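You operate a simulated robot arm through the tools that you are given. There is no shell and no other tool. Be economical: measure what you need, move in short steps, check, and stop when the job is done.

Carry out the task below with a simulated robot arm. There is one attempt and no reset: what you move stays moved.

## Task
Take the white-over-teal wheel and put it on top of the low purple wheel. Put the low white wheel on the back shelf of the test bench. Take the high teal wheel and leave it on the teal print plate. Put the yellow-over-purple wheel on the grey side table. Close the left cupboard door. Fetch the pack from the white top of the long green cabinet and set it on the top of the stack of green spools. Open the right cupboard door. Any order will do. Set down upright: low white wheel.

Only the result counts: the job must be done as asked and must still hold three seconds after the hand-in. Knocking over, shifting, dropping, spilling or breaking anything else fails it.

## Robot
A 7-joint arm with a vacuum gripper on a trunk, on a base that drives. Base frame: it is fixed to the floor where the robot stands at the start and does not move with it; the origin is under the middle of the robot, x ahead of it, y to its left, z up; the surface under the hand at the start is at about z = 812. Units: mm, rad, N and s.
With the tool pointing down near the work surface it reaches from about 140 to 820 mm from the robot's upright axis, wherever it stands. Its first joint turns from -2.897 to 2.897 rad. Places, roughly: back shelf of the test bench (17x22 cm) [-1840, -3460, 1040]; grey side table [-2000, 1600, 800]; high teal wheel [500, -750, 750]; left cupboard door [-1600, 2300, 400]; low purple wheel [500, -250, 750]; low white wheel [500, -500, 750]; pack [1000, 3500, 750]; print plate (12x17x2 cm) [-1900, -200, 800]; right cupboard door [-1800, 2700, 400]; top of the stack of green spools (12x12 cm) [4440, 720, 880]; white-over-teal wheel (9x9x7 cm) [500, -200, 800]; yellow-over-purple wheel (11x11x7 cm) [-1900, 500, 800]. Payload 1.88 kg.
Tool frame: the origin (TCP) lies in the middle of the cups' lips, and z points out of the cups. The gripper has 1 cup of 32 mm across, covering 32 by 32 mm (tool x, y); the bellows give 14 mm. With the vacuum on, a cup seals on a smooth face that it is pressed against (1 to 4 N); it does not hold porous or soft things. The pull reaches 41 N.
Orientation is that of the tool frame in the base frame, as a unit quaternion [x, y, z, w]. With the cups facing straight down, the tool's x points along the base's -x, its y along +y and its z along -z.

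## Interface
- The arm moves only by the tool send_rows. Its argument "commands" is a list of rows, each an object of numbers (a shift or turn left out is 0, a gripper value left out holds the last): "x", "y", "z": the shift along the tool's x, y, z in units of 200 mm (1.0 is 200 mm); "rx", "ry", "rz": the turn, a rotation vector about the tool's x, y, z in units of 45 degrees (1.0 is 45 degrees); "vac": the vacuum: 1 switches it on, 0 off. In form: [{"x": .., "y": .., "z": .., "rx": .., "ry": .., "rz": .., "vac": ..}, ...]. A call has 1 to 8 rows; each row is the pose to reach, as a shift and turn from the pose commanded when the call began, along the tool's axes at that moment. A call with a number of a shift or a turn outside -1 to 1 is refused whole. Rows are played at 5 a second. More than 50 mm and 0.15 rad between two rows, or a gripper value outside its range, and nothing of the call is played. A pose out of reach is approached as far as the arm can. The call stops where the force on the tool passes 40 N (or 10 N more than at its start, if that is more) or the arm is blocked; 0.2 s more then pass. The pull builds up within a second once a cup has sealed. Time passes only in rows, and 0.2 s behind the last, so rows that repeat a pose give it time. The reply holds the time, the measured pose of the TCP, the force on the tool along the base axes and the pull of the vacuum, in the units named above and with some noise, with the torque about the TCP (base axes, N m) and any sound that the robot's microphone picked up.
- Cameras (640 x 400 px; columns grow to the right, rows downward): "scene" is now at [-14.1, 98.7, 1512.7]; the picture's right is [-0.81, -0.59, 0.00], its down [-0.44, 0.60, -0.67] and it looks along [0.39, -0.54, -0.75] (base axes); focal length 291 px, centre (320, 200). "wrist" rides on the gripper at [82, 14, -216] in the tool frame; the picture's right is [-0.17, 0.99, 0.00], its down [-0.91, -0.15, -0.38] and it looks along [-0.37, -0.06, 0.93] (tool axes); focal length 243 px, centre (320, 200). There is no depth. A picture from a camera that has moved, and an enlarged one, comes with that camera's place and axes in the base frame and with its lens.
- snapshot(camera): a new picture of that camera. No time passes.
- move_column(by): slides the trunk up (or, below 0, down) by that many mm; the arm and the scene camera ride with it, the base frame stays. It gives what a move gives, with no picture.
- base_move(legs): drives the robot by 1 to 6 legs, each [ahead, left, turn to the left] in mm, mm and rad, along the robot's own axes; the way and the turn of a leg run together, so that a leg with both is an arc; at most 1500 mm and 3.142 rad a leg. The arm and the cameras ride along, it lands a little off, and it stops where it bumps. It gives what a move gives.
- aim_head(pan, tilt): turns the head with the scene camera to pan (to the left, within 2.705 rad either way) and tilt (down, from -0.506 to 1.204), counted from straight ahead of the robot. It gives what a move gives.
- inspect(camera, box): a new picture of the part [left, top, right, bottom] of that camera's present view, enlarged. No time passes.
- close_job(): hands the job in; it is judged then, once.

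Work in short steps. Places have to be worked out from the pictures, the camera data and where the tool is seen: move nearer, look again, correct. Check each grasp and each placing, and mend what went wrong. You have 186 turns and 148 pictures in all, those below and enlarged ones among them. Switch the vacuum off and draw the arm clear of the work before you hand the job in, unless the task says otherwise.

The tools are called by a JSON object that holds its "op" and its "data". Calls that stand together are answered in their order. send_rows: Moves the arm, as the interface text tells. Its arguments: {"type":"object","properties":{"commands":{"type":"array","items":{"type":"object","properties":{"x":{"type":"number"},"y":{"type":"number"},"z":{"type":"number"},"rx":{"type":"number"},"ry":{"type":"number"},"rz":{"type":"number"},"vac":{"type":"number"}}}}},"required":["commands"]} The other tools are called the same way: move_column (by) slides the trunk up or down; base_move (legs) drives the base; aim_head (pan, tilt) turns the head that bears the scene camera; snapshot (camera) takes a picture; inspect (camera, box) takes an enlarged picture of a part of a camera's view; close_job () hands the job in.

At the start:

```text
time_s: 0.0
position: [387.8, -276.6, 1077.1]
ee_rot: [0.0, 1.0, 0.0, 0.0]
wrist_force: [0.2, 0.2, 0.7]
wrist_torque: [0.01, 0.0, 0.03]
pull: 0.0
trunk travel left (down, up): [-475.0, 115.0]
robot x, y, heading: [2.2, -1.9, -0.003]
head pan, tilt: [-0.941, 0.843]
```

scene: 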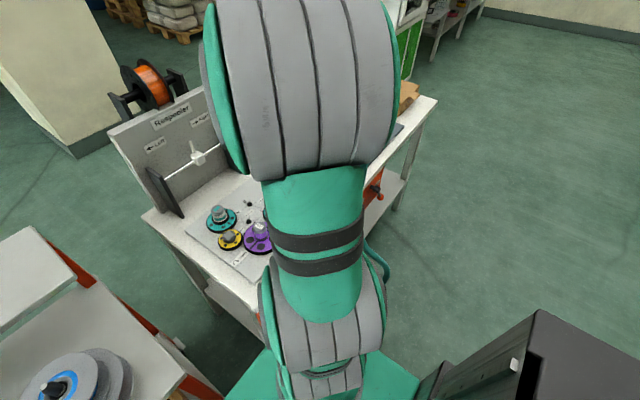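
wrist: 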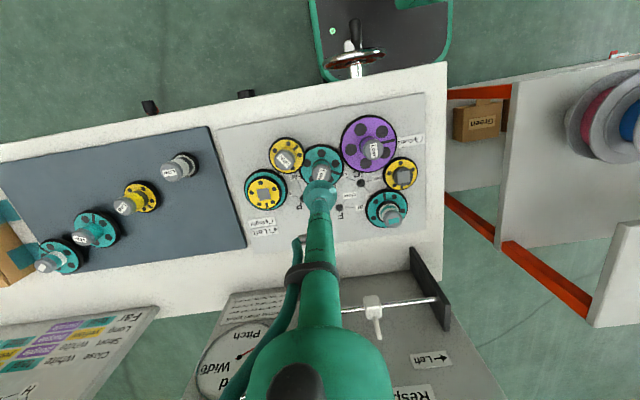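

The wrist view shows a plate with several wheels; I enlarge it to identify them.

{"op": "inspect", "data": {"camera": "wrist", "box": [220, 90, 450, 250]}}

{"op": "inspect", "data": {"camera": "wrist", "box": [0, 120, 250, 290]}}

{"op": "inspect", "data": {"camera": "wrist", "box": [0, 290, 240, 400]}}

```text
2.50 times, centred on (335, 170) of wrist
camera zoom: at [306.8, -263.5, 1294.0], right [0.17, 0.99, 0.0], down [0.91, -0.15, 0.38], along [0.37, -0.06, -0.93], focal length 606 px, centre (282, 275)
```

zoom: 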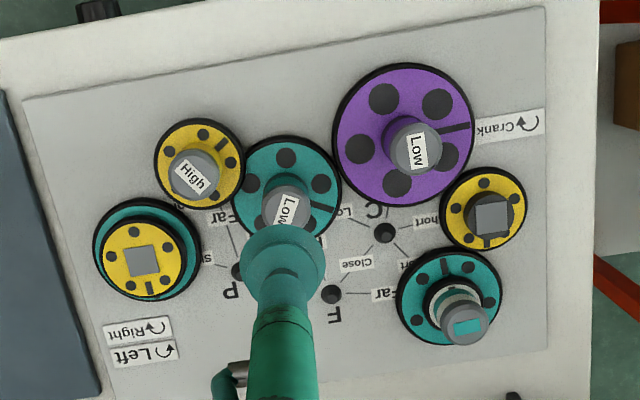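

```text
2.35 times, centred on (125, 205) of wrist
camera zoom: at [306.8, -263.5, 1294.0], right [0.17, 0.99, 0.0], down [0.91, -0.15, 0.38], along [0.37, -0.06, -0.93], focal length 571 px, centre (779, 188)
```

zoom: 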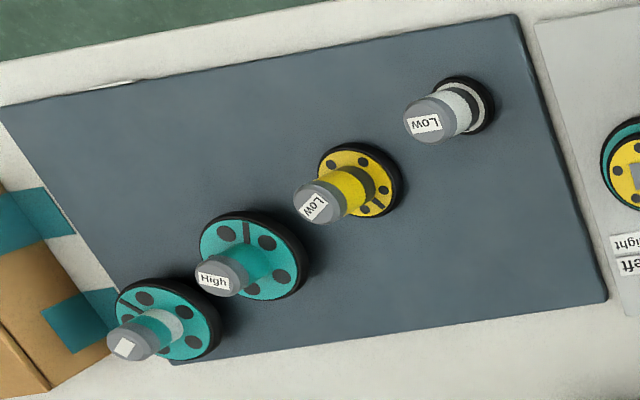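

```text
2.67 times, centred on (120, 345) of wrist
camera zoom: at [306.8, -263.5, 1294.0], right [0.17, 0.99, 0.0], down [0.91, -0.15, 0.38], along [0.37, -0.06, -0.93], focal length 647 px, centre (853, -187)
```

zoom: 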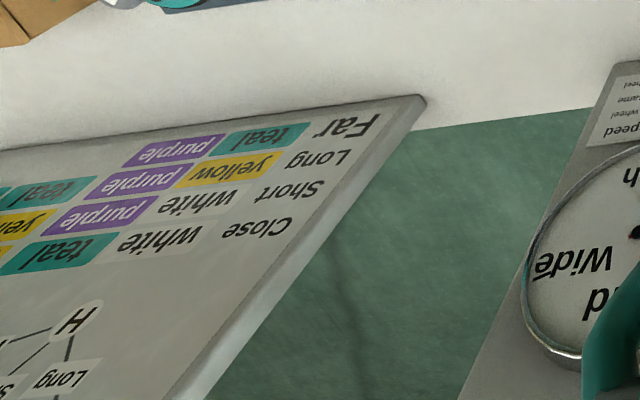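

White-over-teal seems to be the plate wheel at lower right of the view (teal disc, white hub). I look at it from the scene camera side for heights.

{"op": "inspect", "data": {"camera": "scene", "box": [140, 140, 300, 280]}}

```text
2.86 times, centred on (220, 210) of scene
camera zoom: at [-14.1, 98.7, 1512.7], right [-0.81, -0.59, 0.0], down [-0.44, 0.6, -0.67], along [0.39, -0.54, -0.75], focal length 830 px, centre (606, 171)
```

zoom: 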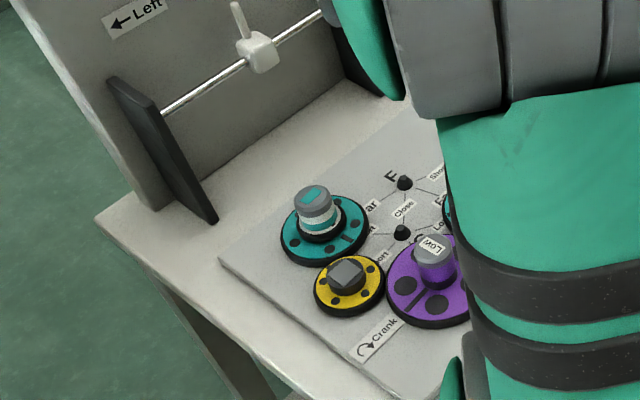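

Triangulating both views: white-over-teal cap top ≈ (532,-162,885), purple cap top ≈ (398,-186,868). I move above the former and look from the wrist.

{"op": "send_rows", "data": {"commands": [{"x": -0.16, "y": 0.145}, {"x": -0.32, "y": 0.29}, {"x": -0.48, "y": 0.43}, {"x": -0.6, "y": 0.57}, {"x": -0.6, "y": 0.57, "z": 0.2}, {"x": -0.6, "y": 0.57, "z": 0.4}]}}

{"op": "snapshot", "data": {"camera": "wrist"}}

{"op": "snapshot", "data": {"camera": "scene"}}

```text
time_s: 1.4
position: [506.8, -163.2, 997.5]
ee_rot: [0.001, 1.0, 0.0, 0.001]
wrist_force: [0.0, -1.5, 0.5]
wrist_torque: [0.01, 0.01, -0.02]
pull: 0.0
trunk travel left (down, up): [-475.0, 115.0]
robot x, y, heading: [1.1, 0.6, 0.003]
head pan, tilt: [-0.941, 0.843]
```

```text
141 pictures are left
camera wrist: at [425.3, -149.1, 1213.6], right [0.17, 0.99, 0.0], down [0.91, -0.15, 0.38], along [0.37, -0.06, -0.93], focal length 243 px, centre (320, 200)
```

wrist: 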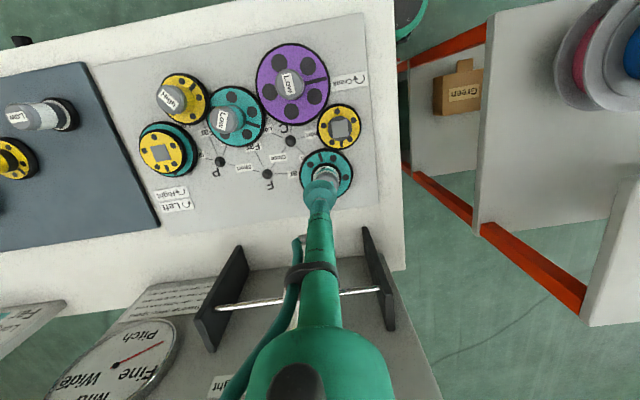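

```text
140 pictures are left
camera scene: at [-14.1, 98.7, 1512.7], right [-0.81, -0.59, 0.0], down [-0.44, 0.6, -0.67], along [0.39, -0.54, -0.75], focal length 291 px, centre (320, 200)
```

scene: 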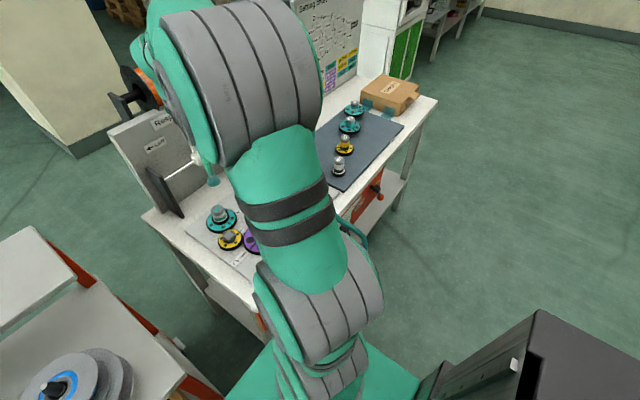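

The gripper is just behind the cap; a zoom refines the cap's place.

{"op": "inspect", "data": {"camera": "wrist", "box": [240, 30, 380, 220]}}

```text
2.11 times, centred on (310, 125) of wrist
camera zoom: at [425.3, -149.1, 1213.6], right [0.17, 0.99, 0.0], down [0.91, -0.15, 0.38], along [0.37, -0.06, -0.93], focal length 511 px, centre (341, 358)
```

zoom: 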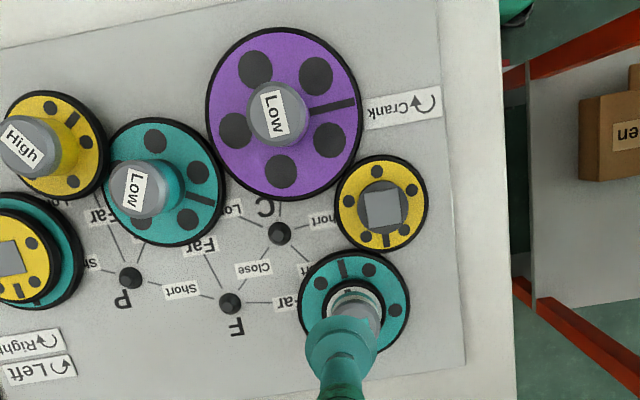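

Target centre ≈ (533,-158). I align and descend to just above the cap with the vacuum on, then press gently.

{"op": "send_rows", "data": {"commands": [{"x": -0.131, "y": 0.026}, {"x": -0.131, "y": 0.026, "z": 0.2}, {"x": -0.131, "y": 0.026, "z": 0.4}, {"x": -0.131, "y": 0.026, "z": 0.5, "vac": 1}, {"x": -0.131, "y": 0.026, "z": 0.53}, {"x": -0.131, "y": 0.026, "z": 0.55}, {"x": -0.131, "y": 0.026, "z": 0.57}, {"x": -0.131, "y": 0.026, "z": 0.57}]}}

{"op": "snapshot", "data": {"camera": "wrist"}}

```text
time_s: 3.2
position: [534.3, -157.1, 884.8]
ee_rot: [0.001, 1.0, 0.0, 0.0]
wrist_force: [0.1, 0.2, -0.3]
wrist_torque: [0.02, 0.02, 0.0]
pull: 0.0
trunk travel left (down, up): [-475.0, 115.0]
robot x, y, heading: [1.5, 4.2, -0.003]
head pan, tilt: [-0.941, 0.843]
```

```text
138 pictures are left
camera wrist: at [453.2, -144.0, 1100.6], right [0.17, 0.99, 0.0], down [0.91, -0.15, 0.38], along [0.37, -0.06, -0.93], focal length 243 px, centre (320, 200)
```

wrist: 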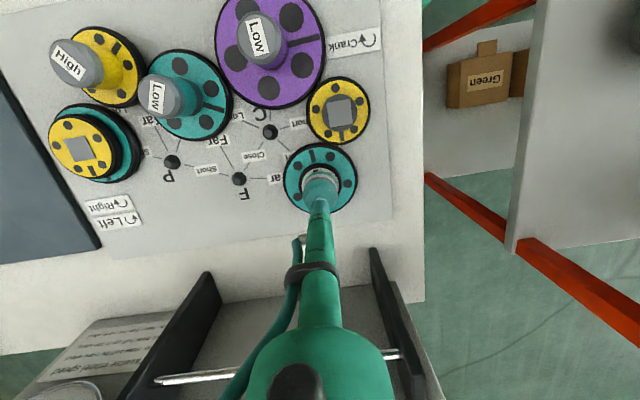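

No contact yet at 885; I continue down in 3 mm steps.

{"op": "send_rows", "data": {"commands": [{"z": 0.015}, {"z": 0.03}, {"z": 0.045}, {"z": 0.06}, {"z": 0.06}]}}

{"op": "inspect", "data": {"camera": "wrist", "box": [270, 130, 370, 230]}}

```text
time_s: 4.4
position: [535.4, -158.4, 874.6]
ee_rot: [0.001, 1.0, 0.0, 0.001]
wrist_force: [-0.9, 1.0, 10.3]
wrist_torque: [0.04, -0.14, -0.07]
pull: 41.1
trunk travel left (down, up): [-475.0, 115.0]
robot x, y, heading: [-1.2, 1.3, 0.0]
head pan, tilt: [-0.941, 0.843]
```

```text
4.00 times, centred on (320, 180) of wrist
camera zoom: at [452.8, -144.3, 1090.6], right [0.17, 0.99, 0.0], down [0.91, -0.15, 0.38], along [0.37, -0.06, -0.93], focal length 970 px, centre (320, 280)
```

zoom: 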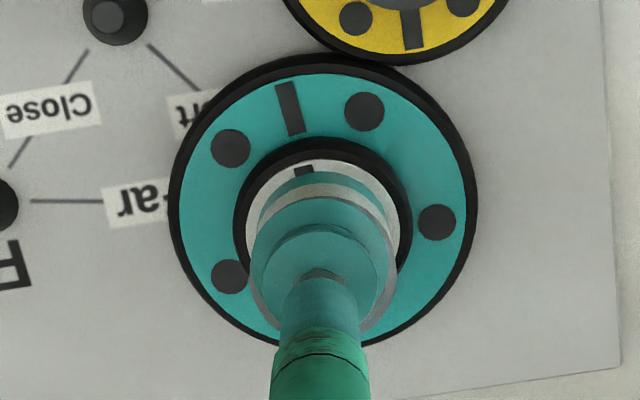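

Sealed with a pull of 41 N. I lift straight up 100 mm and look.

{"op": "send_rows", "data": {"commands": [{"z": -0.03}, {"z": -0.1}, {"z": -0.25}, {"z": -0.45}, {"z": -0.65}, {"z": -0.65}]}}

{"op": "snapshot", "data": {"camera": "wrist"}}

{"op": "inspect", "data": {"camera": "scene", "box": [140, 130, 300, 270]}}

```text
time_s: 5.8
position: [538.8, -159.1, 1001.1]
ee_rot: [0.001, 1.0, 0.0, 0.0]
wrist_force: [-0.6, 0.7, -1.2]
wrist_torque: [-0.01, -0.05, -0.02]
pull: 40.5
trunk travel left (down, up): [-475.0, 115.0]
robot x, y, heading: [-0.1, 3.2, -0.001]
head pan, tilt: [-0.941, 0.843]
```

```text
136 pictures are left
camera wrist: at [456.5, -145.2, 1217.9], right [0.17, 0.99, 0.0], down [0.91, -0.15, 0.37], along [0.37, -0.06, -0.93], focal length 243 px, centre (320, 200)
```

wrist: 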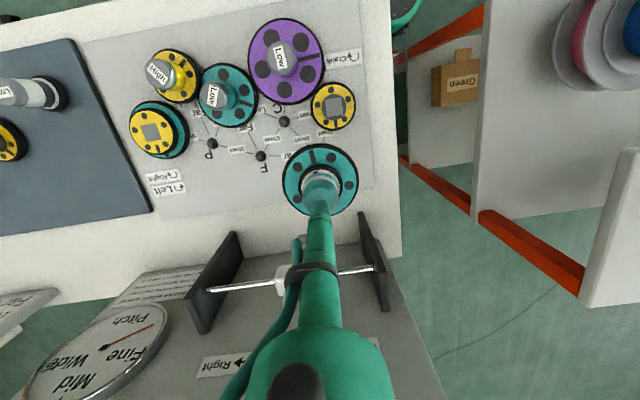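

```text
2.86 times, centred on (220, 200) of scene
camera zoom: at [-14.3, 98.8, 1512.7], right [-0.81, -0.59, 0.0], down [-0.44, 0.6, -0.67], along [0.39, -0.54, -0.75], focal length 830 px, centre (606, 200)
```

zoom: 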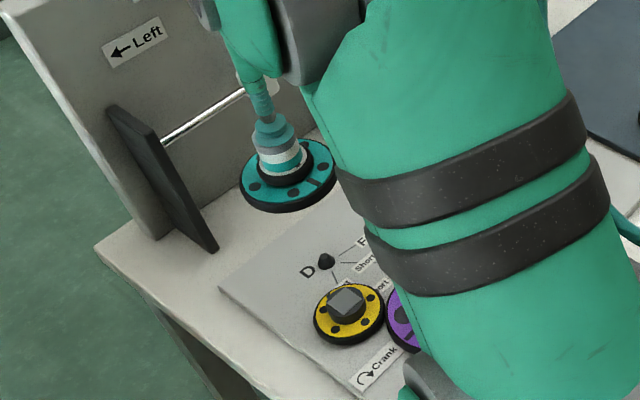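

Held well and centred. I carry it over the purple wheel at this height and look.

{"op": "send_rows", "data": {"commands": [{"x": 0.18, "y": -0.03}, {"x": 0.36, "y": -0.06}, {"x": 0.54, "y": -0.09}, {"x": 0.705, "y": -0.125}, {"x": 0.705, "y": -0.125}]}}

{"op": "inspect", "data": {"camera": "wrist", "box": [220, 100, 420, 240]}}

{"op": "snapshot", "data": {"camera": "scene"}}

```text
time_s: 7.0
position: [393.3, -184.9, 1002.9]
ee_rot: [0.0, 1.0, 0.0, 0.001]
wrist_force: [-0.7, 0.4, -0.8]
wrist_torque: [0.0, -0.03, -0.01]
pull: 41.4
trunk travel left (down, up): [-475.0, 115.0]
robot x, y, heading: [-0.8, -1.0, -0.001]
head pan, tilt: [-0.941, 0.843]
```

```text
2.86 times, centred on (320, 170) of wrist
camera zoom: at [311.8, -170.7, 1218.3], right [0.17, 0.99, 0.0], down [0.91, -0.15, 0.38], along [0.37, -0.06, -0.93], focal length 693 px, centre (320, 286)
```

zoom: 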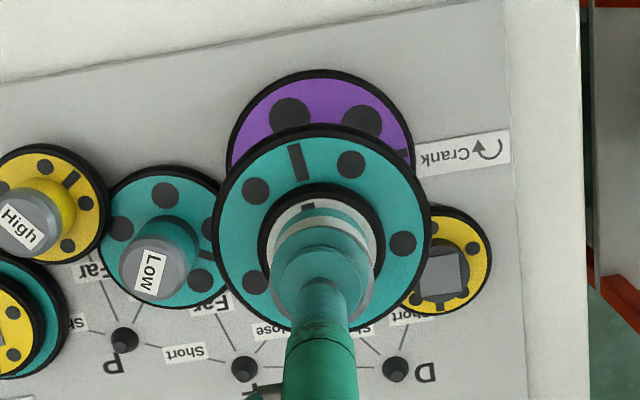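

```text
133 pictures are left
camera scene: at [-14.4, 98.8, 1512.7], right [-0.81, -0.59, 0.0], down [-0.44, 0.6, -0.67], along [0.39, -0.54, -0.75], focal length 291 px, centre (320, 200)
```

scene: 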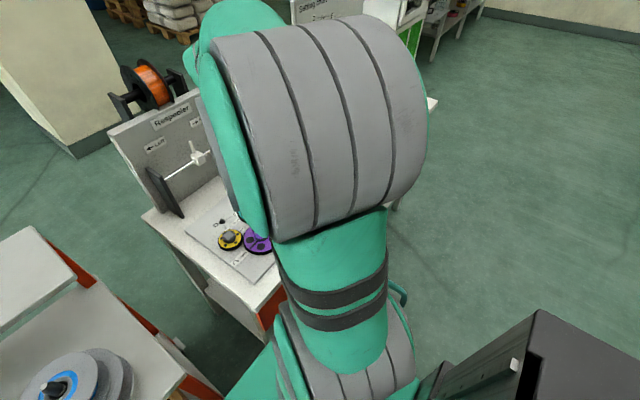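

Wheel and purple hub line up within a few mm. I descend 54 mm, then step in small increments.

{"op": "send_rows", "data": {"commands": [{"z": 0.15}, {"z": 0.22}, {"z": 0.25}, {"z": 0.27}, {"z": 0.285}, {"z": 0.285}]}}

{"op": "inspect", "data": {"camera": "wrist", "box": [220, 100, 420, 240]}}

```text
time_s: 8.4
position: [393.7, -183.1, 943.9]
ee_rot: [0.0, 1.0, 0.0, 0.0]
wrist_force: [0.2, -0.1, -1.3]
wrist_torque: [-0.02, -0.07, 0.02]
pull: 40.8
trunk travel left (down, up): [-475.0, 115.0]
robot x, y, heading: [1.9, 1.8, 0.003]
head pan, tilt: [-0.941, 0.843]
```

```text
2.86 times, centred on (320, 170) of wrist
camera zoom: at [312.8, -168.8, 1160.5], right [0.17, 0.99, 0.0], down [0.91, -0.15, 0.38], along [0.37, -0.06, -0.93], focal length 693 px, centre (320, 286)
```

zoom: 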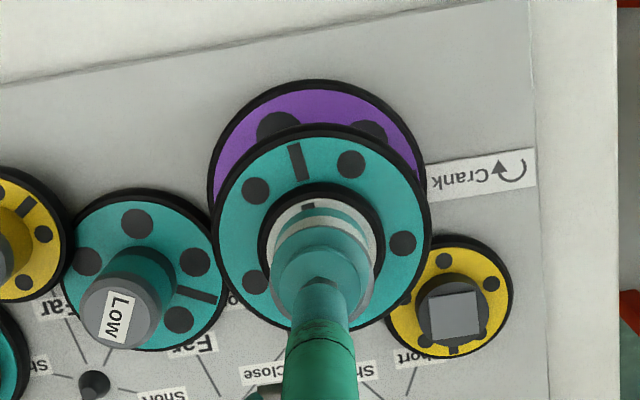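

Still aligned, no contact at 944. Continue down in 3 mm steps.

{"op": "send_rows", "data": {"commands": [{"z": 0.015}, {"z": 0.03}, {"z": 0.045}, {"z": 0.06}, {"z": 0.06}]}}

```text
time_s: 9.6
position: [394.4, -182.2, 935.4]
ee_rot: [0.001, 1.0, -0.001, 0.002]
wrist_force: [-3.8, 1.5, 28.5]
wrist_torque: [0.03, -0.16, -0.02]
pull: 40.4
trunk travel left (down, up): [-475.0, 115.0]
robot x, y, heading: [1.3, -2.0, -0.005]
head pan, tilt: [-0.941, 0.843]
```

Firm contact at ~935 (28 N). I ease up 5 mm, release and wait, then look before retreating.

{"op": "send_rows", "data": {"commands": [{"z": -0.02}, {"z": -0.025, "vac": 0}, {"z": -0.025}, {"z": -0.025}, {"z": -0.025}, {"z": -0.04}, {"z": -0.07}, {"z": -0.15}]}}

{"op": "inspect", "data": {"camera": "wrist", "box": [220, 100, 420, 240]}}

```text
time_s: 11.4
position: [394.6, -182.0, 961.4]
ee_rot: [0.0, 1.0, 0.0, 0.0]
wrist_force: [-0.9, 0.3, -0.3]
wrist_torque: [0.02, 0.03, 0.0]
pull: 0.2
trunk travel left (down, up): [-475.0, 115.0]
robot x, y, heading: [1.9, -0.4, 0.005]
head pan, tilt: [-0.941, 0.843]
```

```text
2.86 times, centred on (320, 170) of wrist
camera zoom: at [313.1, -168.7, 1179.0], right [0.17, 0.99, 0.0], down [0.91, -0.15, 0.38], along [0.37, -0.06, -0.93], focal length 693 px, centre (320, 286)
```

zoom: 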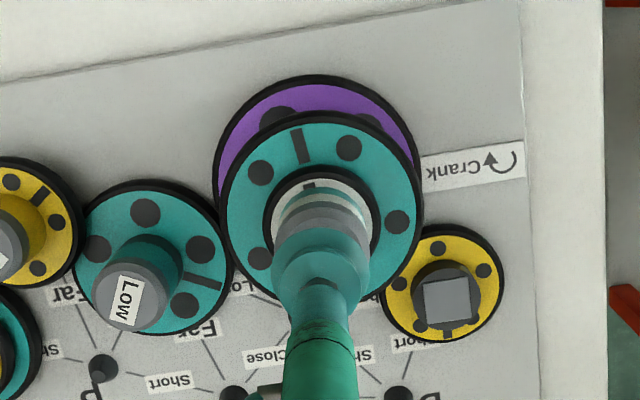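

The wheel stands on the purple hub. Next, up and over toward the low white wheel on the mat.

{"op": "send_rows", "data": {"commands": [{"z": -0.2}, {"z": -0.4}, {"z": -0.5, "y": -0.22}, {"z": -0.5, "y": -0.46}, {"z": -0.5, "y": -0.7}, {"z": -0.5, "y": -0.94}]}}

{"op": "send_rows", "data": {"commands": [{"y": -0.22}, {"y": -0.44}, {"y": -0.66, "x": 0.08}, {"y": -0.85, "x": 0.2}, {"y": -0.85, "x": 0.2}]}}

{"op": "snapshot", "data": {"camera": "wrist"}}

{"op": "snapshot", "data": {"camera": "scene"}}

```text
time_s: 12.8
position: [392.1, -370.4, 1058.8]
ee_rot: [0.0, 1.0, 0.0, 0.0]
wrist_force: [0.6, 0.2, 0.1]
wrist_torque: [-0.01, 0.01, -0.01]
pull: 0.0
trunk travel left (down, up): [-475.0, 115.0]
robot x, y, heading: [5.3, -1.6, 0.003]
head pan, tilt: [-0.941, 0.843]
```

```text
time_s: 14.0
position: [354.2, -542.2, 1061.6]
ee_rot: [-0.001, 1.0, 0.0, 0.0]
wrist_force: [-0.3, -0.4, -0.4]
wrist_torque: [0.0, 0.02, 0.01]
pull: 0.0
trunk travel left (down, up): [-475.0, 115.0]
robot x, y, heading: [-0.1, 0.9, -0.002]
head pan, tilt: [-0.941, 0.843]
```

```text
130 pictures are left
camera wrist: at [271.9, -528.3, 1277.0], right [0.17, 0.99, 0.0], down [0.91, -0.15, 0.38], along [0.37, -0.06, -0.93], focal length 243 px, centre (320, 200)
```

wrist: 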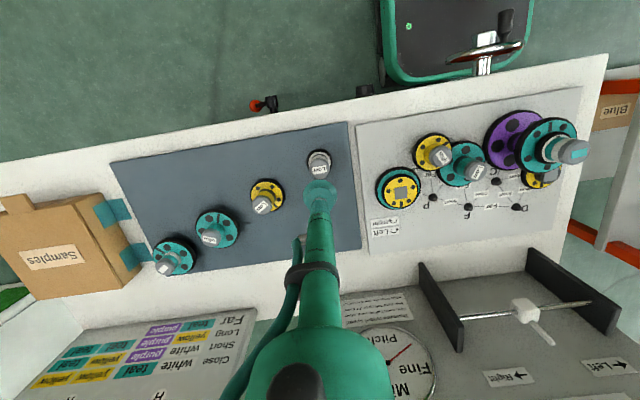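

```text
129 pictures are left
camera scene: at [-14.2, 98.3, 1512.7], right [-0.81, -0.59, 0.0], down [-0.44, 0.6, -0.67], along [0.39, -0.54, -0.75], focal length 291 px, centre (320, 200)
```

scene: 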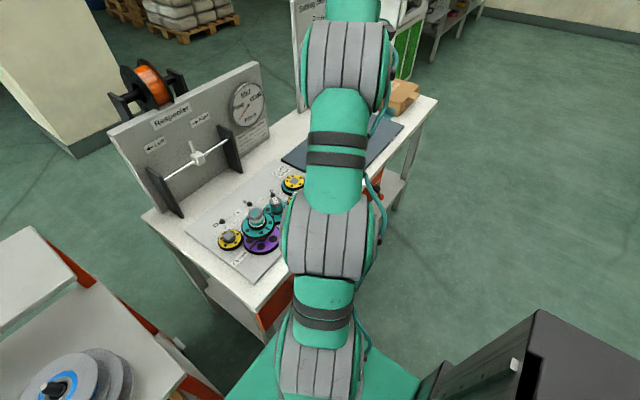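

The stack looks good. Enlarge the low white wheel.

{"op": "inspect", "data": {"camera": "wrist", "box": [270, 130, 370, 230]}}

```text
4.00 times, centred on (320, 180) of wrist
camera zoom: at [271.9, -528.3, 1277.0], right [0.17, 0.99, 0.0], down [0.91, -0.15, 0.38], along [0.37, -0.06, -0.93], focal length 970 px, centre (320, 280)
```

zoom: 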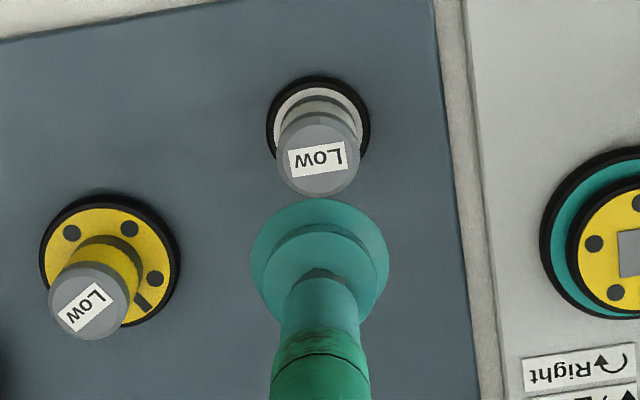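

Low white centre ≈ (376,-546). Align, descend to ~888, then small steps with vacuum on.

{"op": "send_rows", "data": {"commands": [{"x": -0.107, "y": -0.019}, {"x": -0.107, "y": -0.019, "z": 0.24}, {"x": -0.107, "y": -0.019, "z": 0.48}, {"x": -0.107, "y": -0.019, "z": 0.7}, {"x": -0.107, "y": -0.019, "z": 0.84, "vac": 1}, {"x": -0.107, "y": -0.019, "z": 0.87}, {"x": -0.107, "y": -0.019, "z": 0.885}, {"x": -0.107, "y": -0.019, "z": 0.885}]}}

{"op": "send_rows", "data": {"commands": [{"z": 0.015}, {"z": 0.03}, {"z": 0.03}, {"z": 0.03}]}}

{"op": "inspect", "data": {"camera": "wrist", "box": [270, 130, 370, 230]}}

```text
time_s: 15.8
position: [374.6, -544.9, 885.4]
ee_rot: [0.001, 1.0, 0.0, 0.0]
wrist_force: [0.0, 0.4, 0.0]
wrist_torque: [0.0, 0.01, 0.0]
pull: 0.0
trunk travel left (down, up): [-475.0, 115.0]
robot x, y, heading: [0.7, -1.2, -0.001]
head pan, tilt: [-0.941, 0.843]
```

```text
time_s: 16.8
position: [374.8, -545.2, 879.7]
ee_rot: [0.0, 1.0, 0.0, 0.0]
wrist_force: [0.2, 0.1, -0.7]
wrist_torque: [-0.02, 0.01, -0.01]
pull: 40.9
trunk travel left (down, up): [-475.0, 115.0]
robot x, y, heading: [-1.5, 2.1, -0.001]
head pan, tilt: [-0.941, 0.843]
```

```text
4.00 times, centred on (320, 180) of wrist
camera zoom: at [293.0, -531.1, 1096.1], right [0.17, 0.99, 0.0], down [0.91, -0.15, 0.38], along [0.37, -0.06, -0.93], focal length 970 px, centre (320, 280)
```

zoom: 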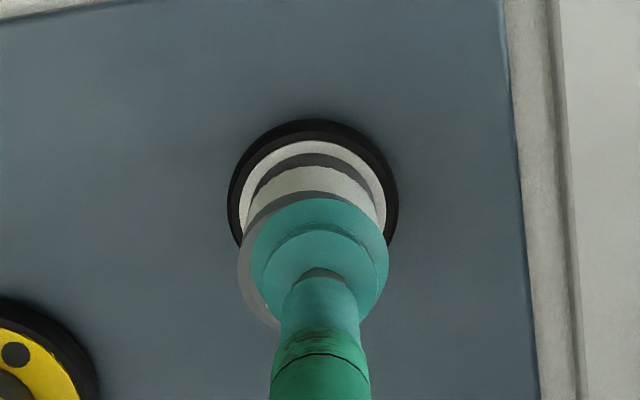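

Sealed. Lift clear to ~1080 and check; then survey the room with the head.

{"op": "send_rows", "data": {"commands": [{"z": -0.05}, {"z": -0.25}, {"z": -0.5}, {"z": -0.75}, {"z": -1.0}, {"z": -1.0, "x": 0.2}, {"z": -1.0, "x": 0.2}]}}

{"op": "aim_head", "data": {"pan": -2.0, "tilt": 0.45}}

{"op": "snapshot", "data": {"camera": "scene"}}

{"op": "snapshot", "data": {"camera": "wrist"}}

{"op": "aim_head", "data": {"pan": 2.4, "tilt": 0.4}}

{"op": "snapshot", "data": {"camera": "scene"}}

{"op": "aim_head", "data": {"pan": -2.7, "tilt": 0.4}}

{"op": "snapshot", "data": {"camera": "scene"}}

{"op": "aim_head", "data": {"pan": 1.2, "tilt": 0.4}}

{"op": "snapshot", "data": {"camera": "scene"}}

```text
time_s: 18.4
position: [333.0, -541.9, 1081.5]
ee_rot: [0.001, 1.0, 0.0, 0.0]
wrist_force: [-0.5, -0.5, -0.3]
wrist_torque: [0.0, -0.01, -0.02]
pull: 40.3
trunk travel left (down, up): [-475.0, 115.0]
robot x, y, heading: [0.2, -1.6, 0.003]
head pan, tilt: [-0.941, 0.843]
```

```text
time_s: 19.7
position: [333.9, -542.8, 1079.9]
ee_rot: [0.001, 1.0, 0.0, 0.0]
wrist_force: [-0.4, -0.1, -0.7]
wrist_torque: [-0.05, 0.0, 0.0]
pull: 40.8
trunk travel left (down, up): [-475.0, 115.0]
robot x, y, heading: [0.1, -0.7, 0.003]
head pan, tilt: [-2.0, 0.45]
```

```text
126 pictures are left
camera scene: at [-98.6, 78.6, 1546.5], right [-0.91, 0.42, 0.0], down [0.18, 0.4, -0.9], along [-0.37, -0.82, -0.44], focal length 291 px, centre (320, 200)
```

scene: 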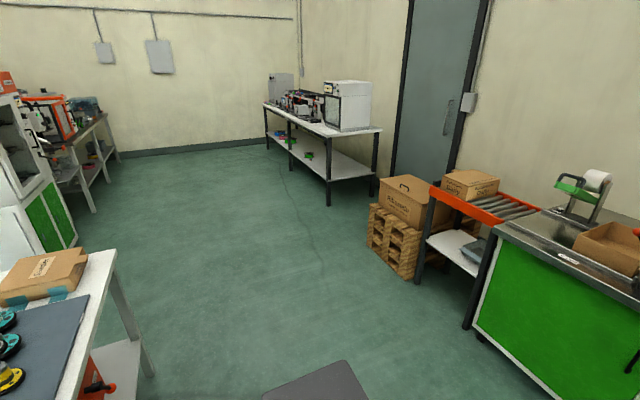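

```text
125 pictures are left
camera wrist: at [251.9, -528.7, 1296.6], right [0.17, 0.99, 0.0], down [0.91, -0.15, 0.38], along [0.37, -0.06, -0.93], focal length 243 px, centre (320, 200)
```

wrist: 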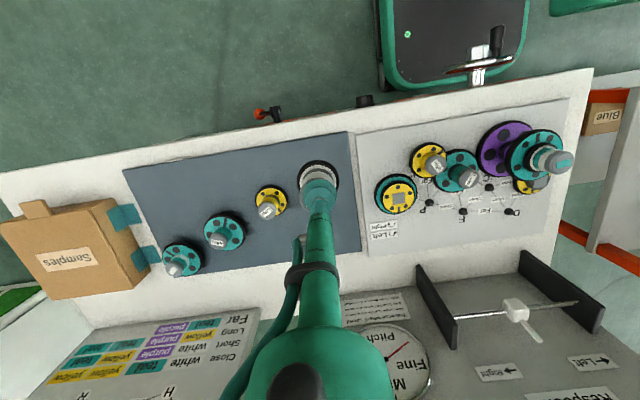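

```text
time_s: 23.2
position: [334.2, -543.4, 1079.8]
ee_rot: [0.001, 1.0, -0.001, 0.0]
wrist_force: [-0.7, -0.2, -0.4]
wrist_torque: [0.01, -0.03, -0.03]
pull: 40.8
trunk travel left (down, up): [-475.0, 115.0]
robot x, y, heading: [-1.5, 0.3, 0.004]
head pan, tilt: [2.4, 0.4]
```

```text
124 pictures are left
camera scene: at [-128.6, 224.8, 1551.2], right [0.68, 0.74, 0.0], down [0.29, -0.26, -0.92], along [-0.68, 0.62, -0.39], focal length 291 px, centre (320, 200)
```

scene: 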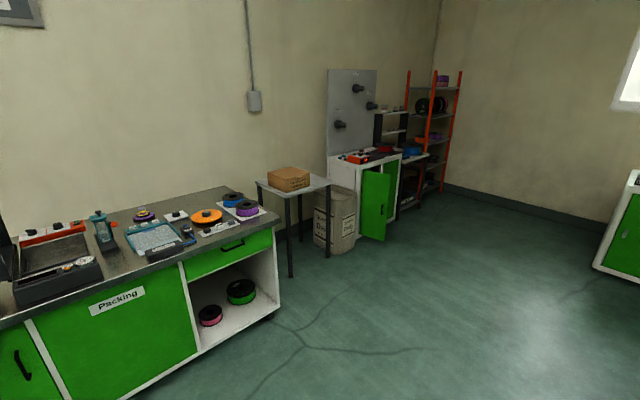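

```text
time_s: 27.2
position: [334.9, -542.8, 1079.7]
ee_rot: [0.0, 1.0, 0.0, -0.001]
wrist_force: [-0.8, -0.3, -0.6]
wrist_torque: [0.01, 0.0, -0.02]
pull: 40.7
trunk travel left (down, up): [-475.0, 115.0]
robot x, y, heading: [3.9, -2.6, 0.003]
head pan, tilt: [-2.7, 0.4]
```

```text
123 pictures are left
camera scene: at [-144.1, 122.6, 1551.2], right [-0.43, 0.9, 0.0], down [0.35, 0.17, -0.92], along [-0.83, -0.39, -0.39], focal length 291 px, centre (320, 200)
```

scene: 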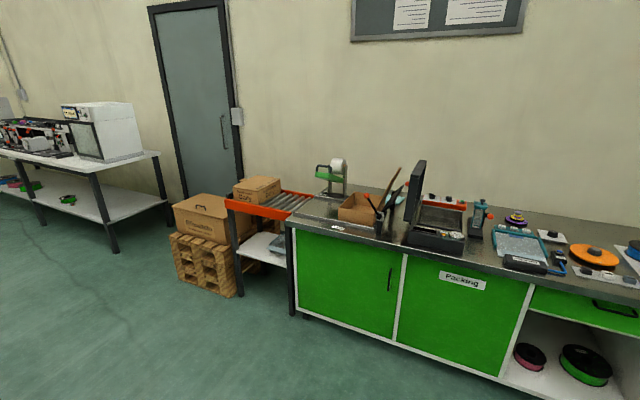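

```text
time_s: 30.4
position: [334.3, -542.6, 1079.8]
ee_rot: [0.0, 1.0, 0.0, -0.001]
wrist_force: [-0.6, 0.1, -0.9]
wrist_torque: [-0.02, 0.01, 0.0]
pull: 40.3
trunk travel left (down, up): [-475.0, 115.0]
robot x, y, heading: [-1.9, -0.2, 0.0]
head pan, tilt: [1.201, 0.4]
```

```text
122 pictures are left
camera scene: at [-26.8, 248.6, 1551.2], right [0.93, -0.36, 0.0], down [-0.14, -0.36, -0.92], along [0.33, 0.86, -0.39], focal length 291 px, centre (320, 200)
```

scene: 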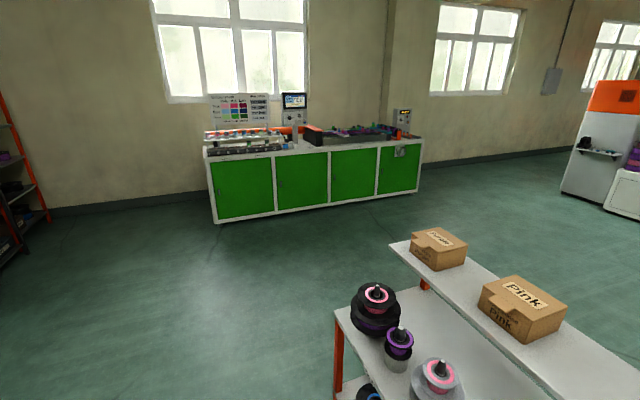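

Wheel held. The test bench front edge is at about x≈-1440; the lane x≈-500 is free. I back off, turn right and drive to y≈-3460.

{"op": "base_move", "data": {"legs": [[-500, 0, 0], [0, 0, -1.571], [1500, 0, 0], [1500, 0, 0], [460, 0, 0]]}}

{"op": "aim_head", "data": {"pan": -1.5, "tilt": 0.4}}

{"op": "snapshot", "data": {"camera": "scene"}}

```text
time_s: 53.8
position: [-1052.4, -3816.6, 1080.4]
ee_rot: [0.71, 0.704, 0.0, -0.001]
wrist_force: [-0.2, 0.1, 0.2]
wrist_torque: [0.02, 0.0, 0.01]
pull: 40.5
trunk travel left (down, up): [-475.0, 115.0]
robot x, y, heading: [-506.4, -3487.2, -1.577]
head pan, tilt: [1.201, 0.4]
```

```text
time_s: 56.2
position: [-1051.7, -3816.2, 1079.3]
ee_rot: [0.71, 0.704, 0.0, 0.0]
wrist_force: [-0.2, -0.3, -0.4]
wrist_torque: [-0.01, -0.03, -0.01]
pull: 40.6
trunk travel left (down, up): [-475.0, 115.0]
robot x, y, heading: [-509.0, -3485.2, -1.576]
head pan, tilt: [-1.499, 0.4]
```

```text
121 pictures are left
camera scene: at [-436.5, -3434.9, 1551.2], right [-0.06, 1.0, 0.0], down [0.39, 0.03, -0.92], along [-0.92, -0.06, -0.39], focal length 291 px, centre (320, 200)
```

scene: 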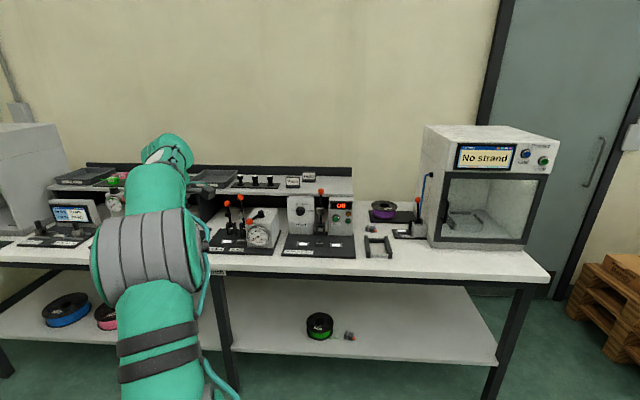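

The patch is at the right end of the raised back shelf. I turn to face the bench, then bring the arm in front and up.

{"op": "base_move", "data": {"legs": [[0, 0, -1.566]]}}

{"op": "send_rows", "data": {"commands": [{"y": 0.22, "z": -0.1}, {"y": 0.44, "z": -0.2}, {"y": 0.66, "z": -0.3}, {"y": 0.88, "z": -0.4}, {"y": 1.0, "z": -0.5}]}}

{"op": "send_rows", "data": {"commands": [{"y": 0.22}, {"y": 0.44}, {"y": 0.66}, {"y": 0.88, "x": -0.05}, {"y": 1.0, "x": -0.15}]}}

{"op": "send_rows", "data": {"commands": [{"y": 0.22}, {"y": 0.44, "x": -0.1}, {"y": 0.66, "x": -0.2}, {"y": 0.7, "x": -0.2}]}}

{"op": "snapshot", "data": {"camera": "wrist"}}

```text
time_s: 60.4
position: [-833.1, -2938.2, 1079.6]
ee_rot: [1.0, -0.008, 0.0, 0.0]
wrist_force: [-0.1, 0.3, -0.3]
wrist_torque: [0.05, 0.05, -0.04]
pull: 40.8
trunk travel left (down, up): [-475.0, 115.0]
robot x, y, heading: [-511.6, -3486.8, 3.125]
head pan, tilt: [-1.499, 0.4]
```

```text
time_s: 61.6
position: [-834.1, -3139.2, 1183.2]
ee_rot: [1.0, -0.008, -0.001, 0.0]
wrist_force: [0.2, 0.8, -0.3]
wrist_torque: [0.08, 0.06, -0.05]
pull: 40.4
trunk travel left (down, up): [-475.0, 115.0]
robot x, y, heading: [-507.9, -3485.8, 3.127]
head pan, tilt: [-1.499, 0.4]
```

```text
time_s: 62.8
position: [-874.4, -3337.3, 1183.0]
ee_rot: [1.0, -0.009, -0.002, 0.0]
wrist_force: [0.3, -0.4, 0.1]
wrist_torque: [0.06, 0.07, 0.0]
pull: 41.1
trunk travel left (down, up): [-475.0, 115.0]
robot x, y, heading: [-508.2, -3486.3, 3.125]
head pan, tilt: [-1.499, 0.4]
```

```text
time_s: 63.8
position: [-913.8, -3479.8, 1183.2]
ee_rot: [1.0, -0.009, -0.001, 0.0]
wrist_force: [-0.6, -0.2, -0.7]
wrist_torque: [0.04, 0.03, 0.01]
pull: 40.6
trunk travel left (down, up): [-475.0, 115.0]
robot x, y, heading: [-505.8, -3486.6, 3.128]
head pan, tilt: [-1.499, 0.4]
```

```text
120 pictures are left
camera wrist: at [-831.0, -3495.0, 1399.2], right [-0.18, -0.98, 0.0], down [-0.91, 0.17, 0.38], along [-0.37, 0.07, -0.93], focal length 243 px, centre (320, 200)
```

wrist: 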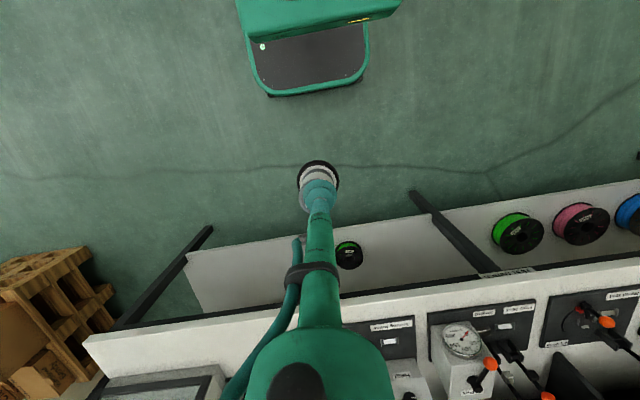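

The bench edge is at x≈-1470 and the base front about 310 mm ahead of centre. I advance 590 mm and look.

{"op": "base_move", "data": {"legs": [[590, 0, 0.012]]}}

{"op": "aim_head", "data": {"pan": 0.25, "tilt": 0.6}}

{"op": "snapshot", "data": {"camera": "scene"}}

{"op": "snapshot", "data": {"camera": "wrist"}}

```text
time_s: 67.2
position: [-1502.3, -3484.3, 1183.0]
ee_rot: [1.0, 0.002, 0.0, 0.0]
wrist_force: [-0.8, -0.4, -1.4]
wrist_torque: [0.05, 0.03, 0.0]
pull: 40.8
trunk travel left (down, up): [-475.0, 115.0]
robot x, y, heading: [-1096.8, -3483.8, -3.136]
head pan, tilt: [-1.499, 0.4]
```

```text
time_s: 68.9
position: [-1502.9, -3482.6, 1182.4]
ee_rot: [1.0, 0.001, 0.0, 0.0]
wrist_force: [0.5, -0.4, 0.0]
wrist_torque: [0.06, 0.03, -0.03]
pull: 40.6
trunk travel left (down, up): [-475.0, 115.0]
robot x, y, heading: [-1101.8, -3483.2, -3.138]
head pan, tilt: [0.25, 0.6]
```

```text
119 pictures are left
camera scene: at [-1122.8, -3670.2, 1533.0], right [-0.25, 0.97, 0.0], down [0.55, 0.14, -0.83], along [-0.8, -0.21, -0.56], focal length 291 px, centre (320, 200)
```

scene: 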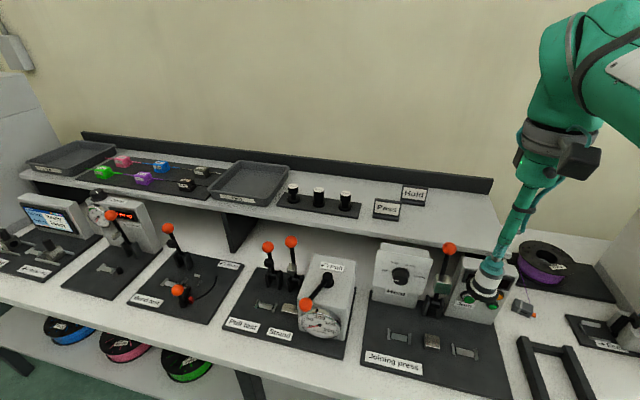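

```text
118 pictures are left
camera wrist: at [-1420.3, -3497.3, 1399.3], right [-0.16, -0.99, 0.0], down [-0.91, 0.15, 0.38], along [-0.37, 0.06, -0.93], focal length 243 px, centre (320, 200)
```

wrist: 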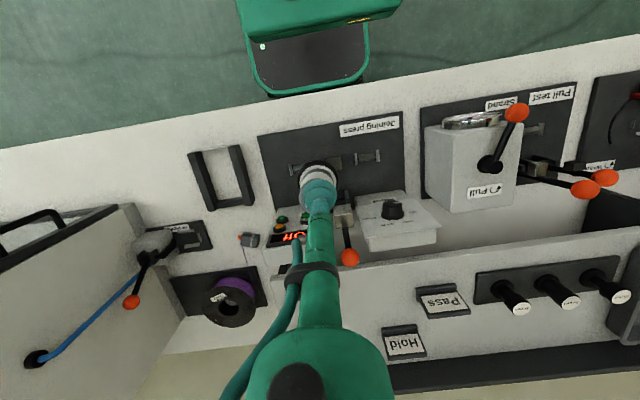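

Free patch between the tags and the shelf's right end, centre ≈(-1840,-3460), agreed. I extend the arm there at height.

{"op": "send_rows", "data": {"commands": [{"x": -0.24}, {"x": -0.48}, {"x": -0.72}, {"x": -0.96}]}}

{"op": "send_rows", "data": {"commands": [{"x": -0.24, "y": -0.04}, {"x": -0.48, "y": -0.08}, {"x": -0.7, "y": -0.11}, {"x": -0.7, "y": -0.11}]}}

{"op": "snapshot", "data": {"camera": "wrist"}}

{"op": "snapshot", "data": {"camera": "scene"}}

```text
time_s: 69.9
position: [-1694.2, -3483.9, 1183.3]
ee_rot: [1.0, 0.002, 0.0, 0.0]
wrist_force: [0.1, 0.3, -0.5]
wrist_torque: [0.07, 0.08, 0.01]
pull: 40.7
trunk travel left (down, up): [-475.0, 115.0]
robot x, y, heading: [-1100.0, -3487.5, -3.138]
head pan, tilt: [0.25, 0.6]
```

```text
time_s: 70.9
position: [-1804.6, -3465.6, 1165.3]
ee_rot: [1.0, 0.002, -0.003, 0.0]
wrist_force: [0.0, -0.1, -1.5]
wrist_torque: [0.06, 0.08, 0.02]
pull: 40.9
out of reach, approached as far as the arm can: row 3, 4
trunk travel left (down, up): [-475.0, 115.0]
robot x, y, heading: [-1098.7, -3484.3, -3.136]
head pan, tilt: [0.25, 0.6]
```

```text
117 pictures are left
camera wrist: at [-1721.7, -3479.5, 1382.2], right [-0.16, -0.99, 0.0], down [-0.91, 0.15, 0.38], along [-0.37, 0.06, -0.93], focal length 243 px, centre (320, 200)
```

wrist: 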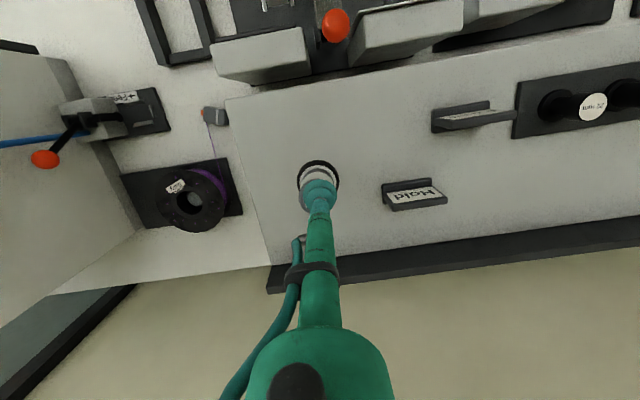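

```text
116 pictures are left
camera scene: at [-1121.0, -3670.4, 1533.3], right [-0.25, 0.97, 0.0], down [0.55, 0.14, -0.83], along [-0.8, -0.21, -0.56], focal length 291 px, centre (320, 200)
```

scene: 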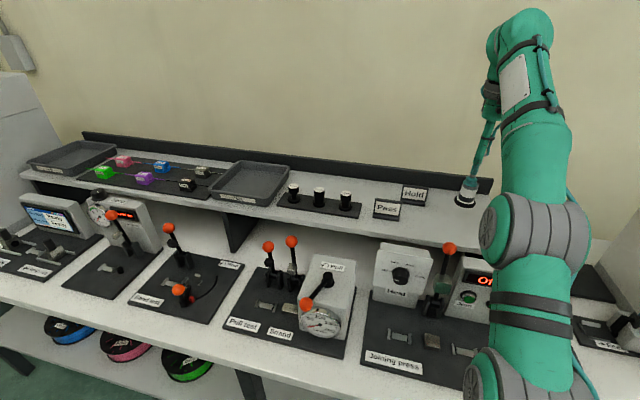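

The wheel is over the free shelf patch (TCP x -1805 is fine). I descend partway and read.

{"op": "send_rows", "data": {"commands": [{"x": 0.13}, {"x": 0.13, "z": 0.1}, {"x": 0.13, "z": 0.2}, {"x": 0.13, "z": 0.2}]}}

```text
time_s: 71.9
position: [-1781.0, -3465.6, 1123.3]
ee_rot: [1.0, 0.002, 0.001, 0.001]
wrist_force: [1.9, 0.1, 0.5]
wrist_torque: [0.01, 0.02, -0.02]
pull: 0.1
trunk travel left (down, up): [-475.0, 115.0]
robot x, y, heading: [-1096.6, -3482.6, -3.136]
head pan, tilt: [0.25, 0.6]
```

The pull is gone — look at once.

{"op": "snapshot", "data": {"camera": "wrist"}}

{"op": "inspect", "data": {"camera": "scene", "box": [400, 120, 540, 240]}}

```text
115 pictures are left
camera wrist: at [-1698.6, -3477.8, 1339.0], right [-0.16, -0.99, 0.0], down [-0.91, 0.15, 0.38], along [-0.37, 0.06, -0.93], focal length 243 px, centre (320, 200)
```

wrist: 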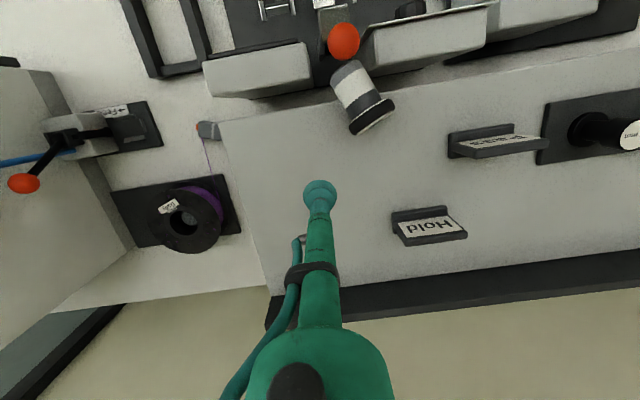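

```text
3.33 times, centred on (470, 180) of scene
camera zoom: at [-1122.8, -3670.2, 1533.0], right [-0.25, 0.97, 0.0], down [0.55, 0.14, -0.83], along [-0.8, -0.21, -0.56], focal length 969 px, centre (-180, 267)
```

zoom: 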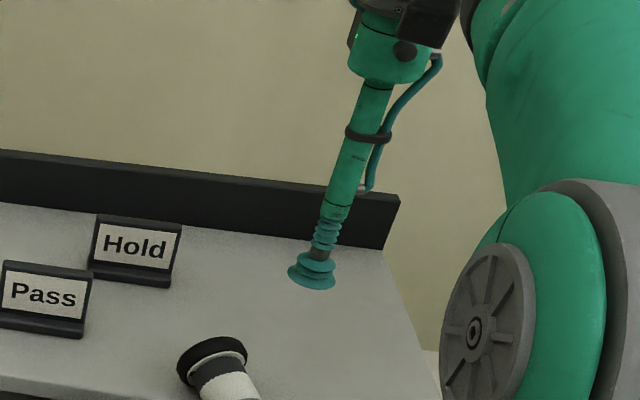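

The wheel tipped onto its side near the shelf's front edge. I enlarge to see how it lies.

{"op": "inspect", "data": {"camera": "wrist", "box": [280, 20, 440, 160]}}

{"op": "inspect", "data": {"camera": "scene", "box": [400, 190, 500, 280]}}

```text
2.86 times, centred on (360, 90) of wrist
camera zoom: at [-1698.6, -3477.8, 1339.0], right [-0.16, -0.99, 0.0], down [-0.91, 0.15, 0.38], along [-0.37, 0.06, -0.93], focal length 693 px, centre (206, 514)
```

zoom: 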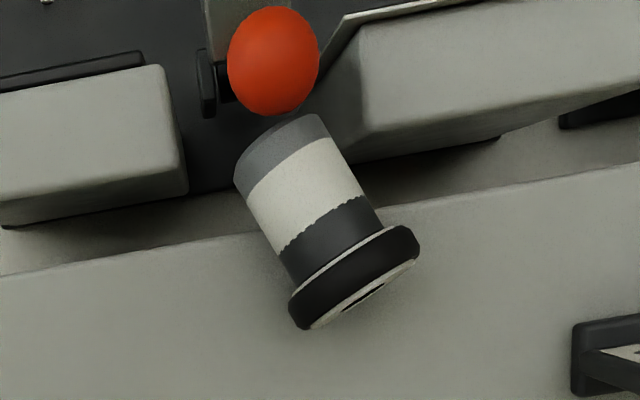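

```text
4.44 times, centred on (450, 235) of scene
camera zoom: at [-1122.8, -3670.2, 1533.0], right [-0.25, 0.97, 0.0], down [0.55, 0.14, -0.83], along [-0.8, -0.21, -0.56], focal length 1292 px, centre (-258, 44)
```

zoom: 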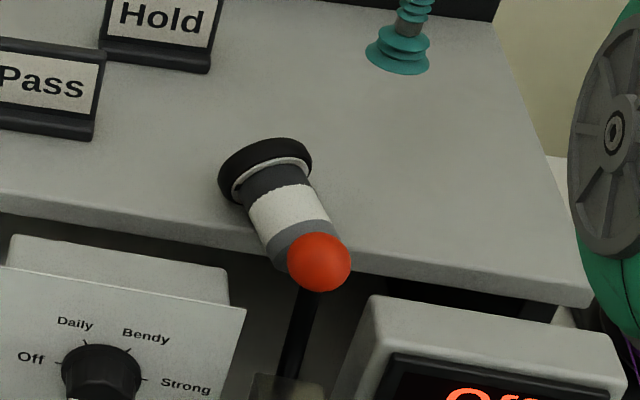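

The wheel lies with its cap over the edge, almost touching the lever ball (≈(-1652,-3509,1080)); shelf top ≈1047. I raise the tool gently and move over for a better look before correcting.

{"op": "send_rows", "data": {"commands": [{"z": -0.15, "vac": 0}, {"z": -0.3}, {"z": -0.3, "y": 0.15}, {"z": -0.3, "y": 0.25}]}}

{"op": "inspect", "data": {"camera": "wrist", "box": [240, 20, 400, 160]}}

{"op": "inspect", "data": {"camera": "scene", "box": [400, 190, 500, 280]}}

```text
time_s: 72.9
position: [-1777.8, -3515.4, 1183.4]
ee_rot: [1.0, 0.002, 0.001, 0.0]
wrist_force: [-0.6, 0.2, -0.1]
wrist_torque: [0.03, -0.01, -0.01]
pull: 0.1
trunk travel left (down, up): [-475.0, 115.0]
robot x, y, heading: [-1099.3, -3481.8, -3.136]
head pan, tilt: [0.25, 0.6]
```

```text
2.86 times, centred on (320, 90) of wrist
camera zoom: at [-1695.3, -3528.5, 1400.4], right [-0.16, -0.99, 0.0], down [-0.91, 0.15, 0.38], along [-0.37, 0.06, -0.93], focal length 693 px, centre (320, 514)
```

zoom: 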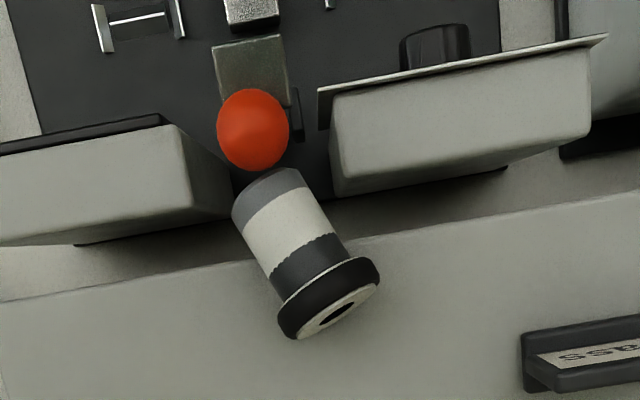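

```text
4.44 times, centred on (450, 235) of scene
camera zoom: at [-1123.0, -3670.4, 1533.0], right [-0.25, 0.97, 0.0], down [0.55, 0.14, -0.83], along [-0.8, -0.21, -0.56], focal length 1292 px, centre (-258, 44)
```

zoom: 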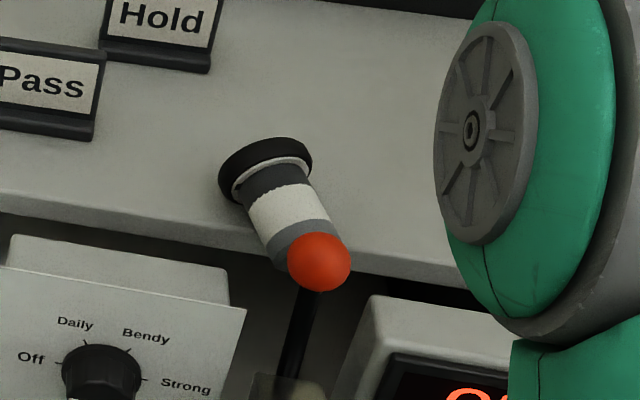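

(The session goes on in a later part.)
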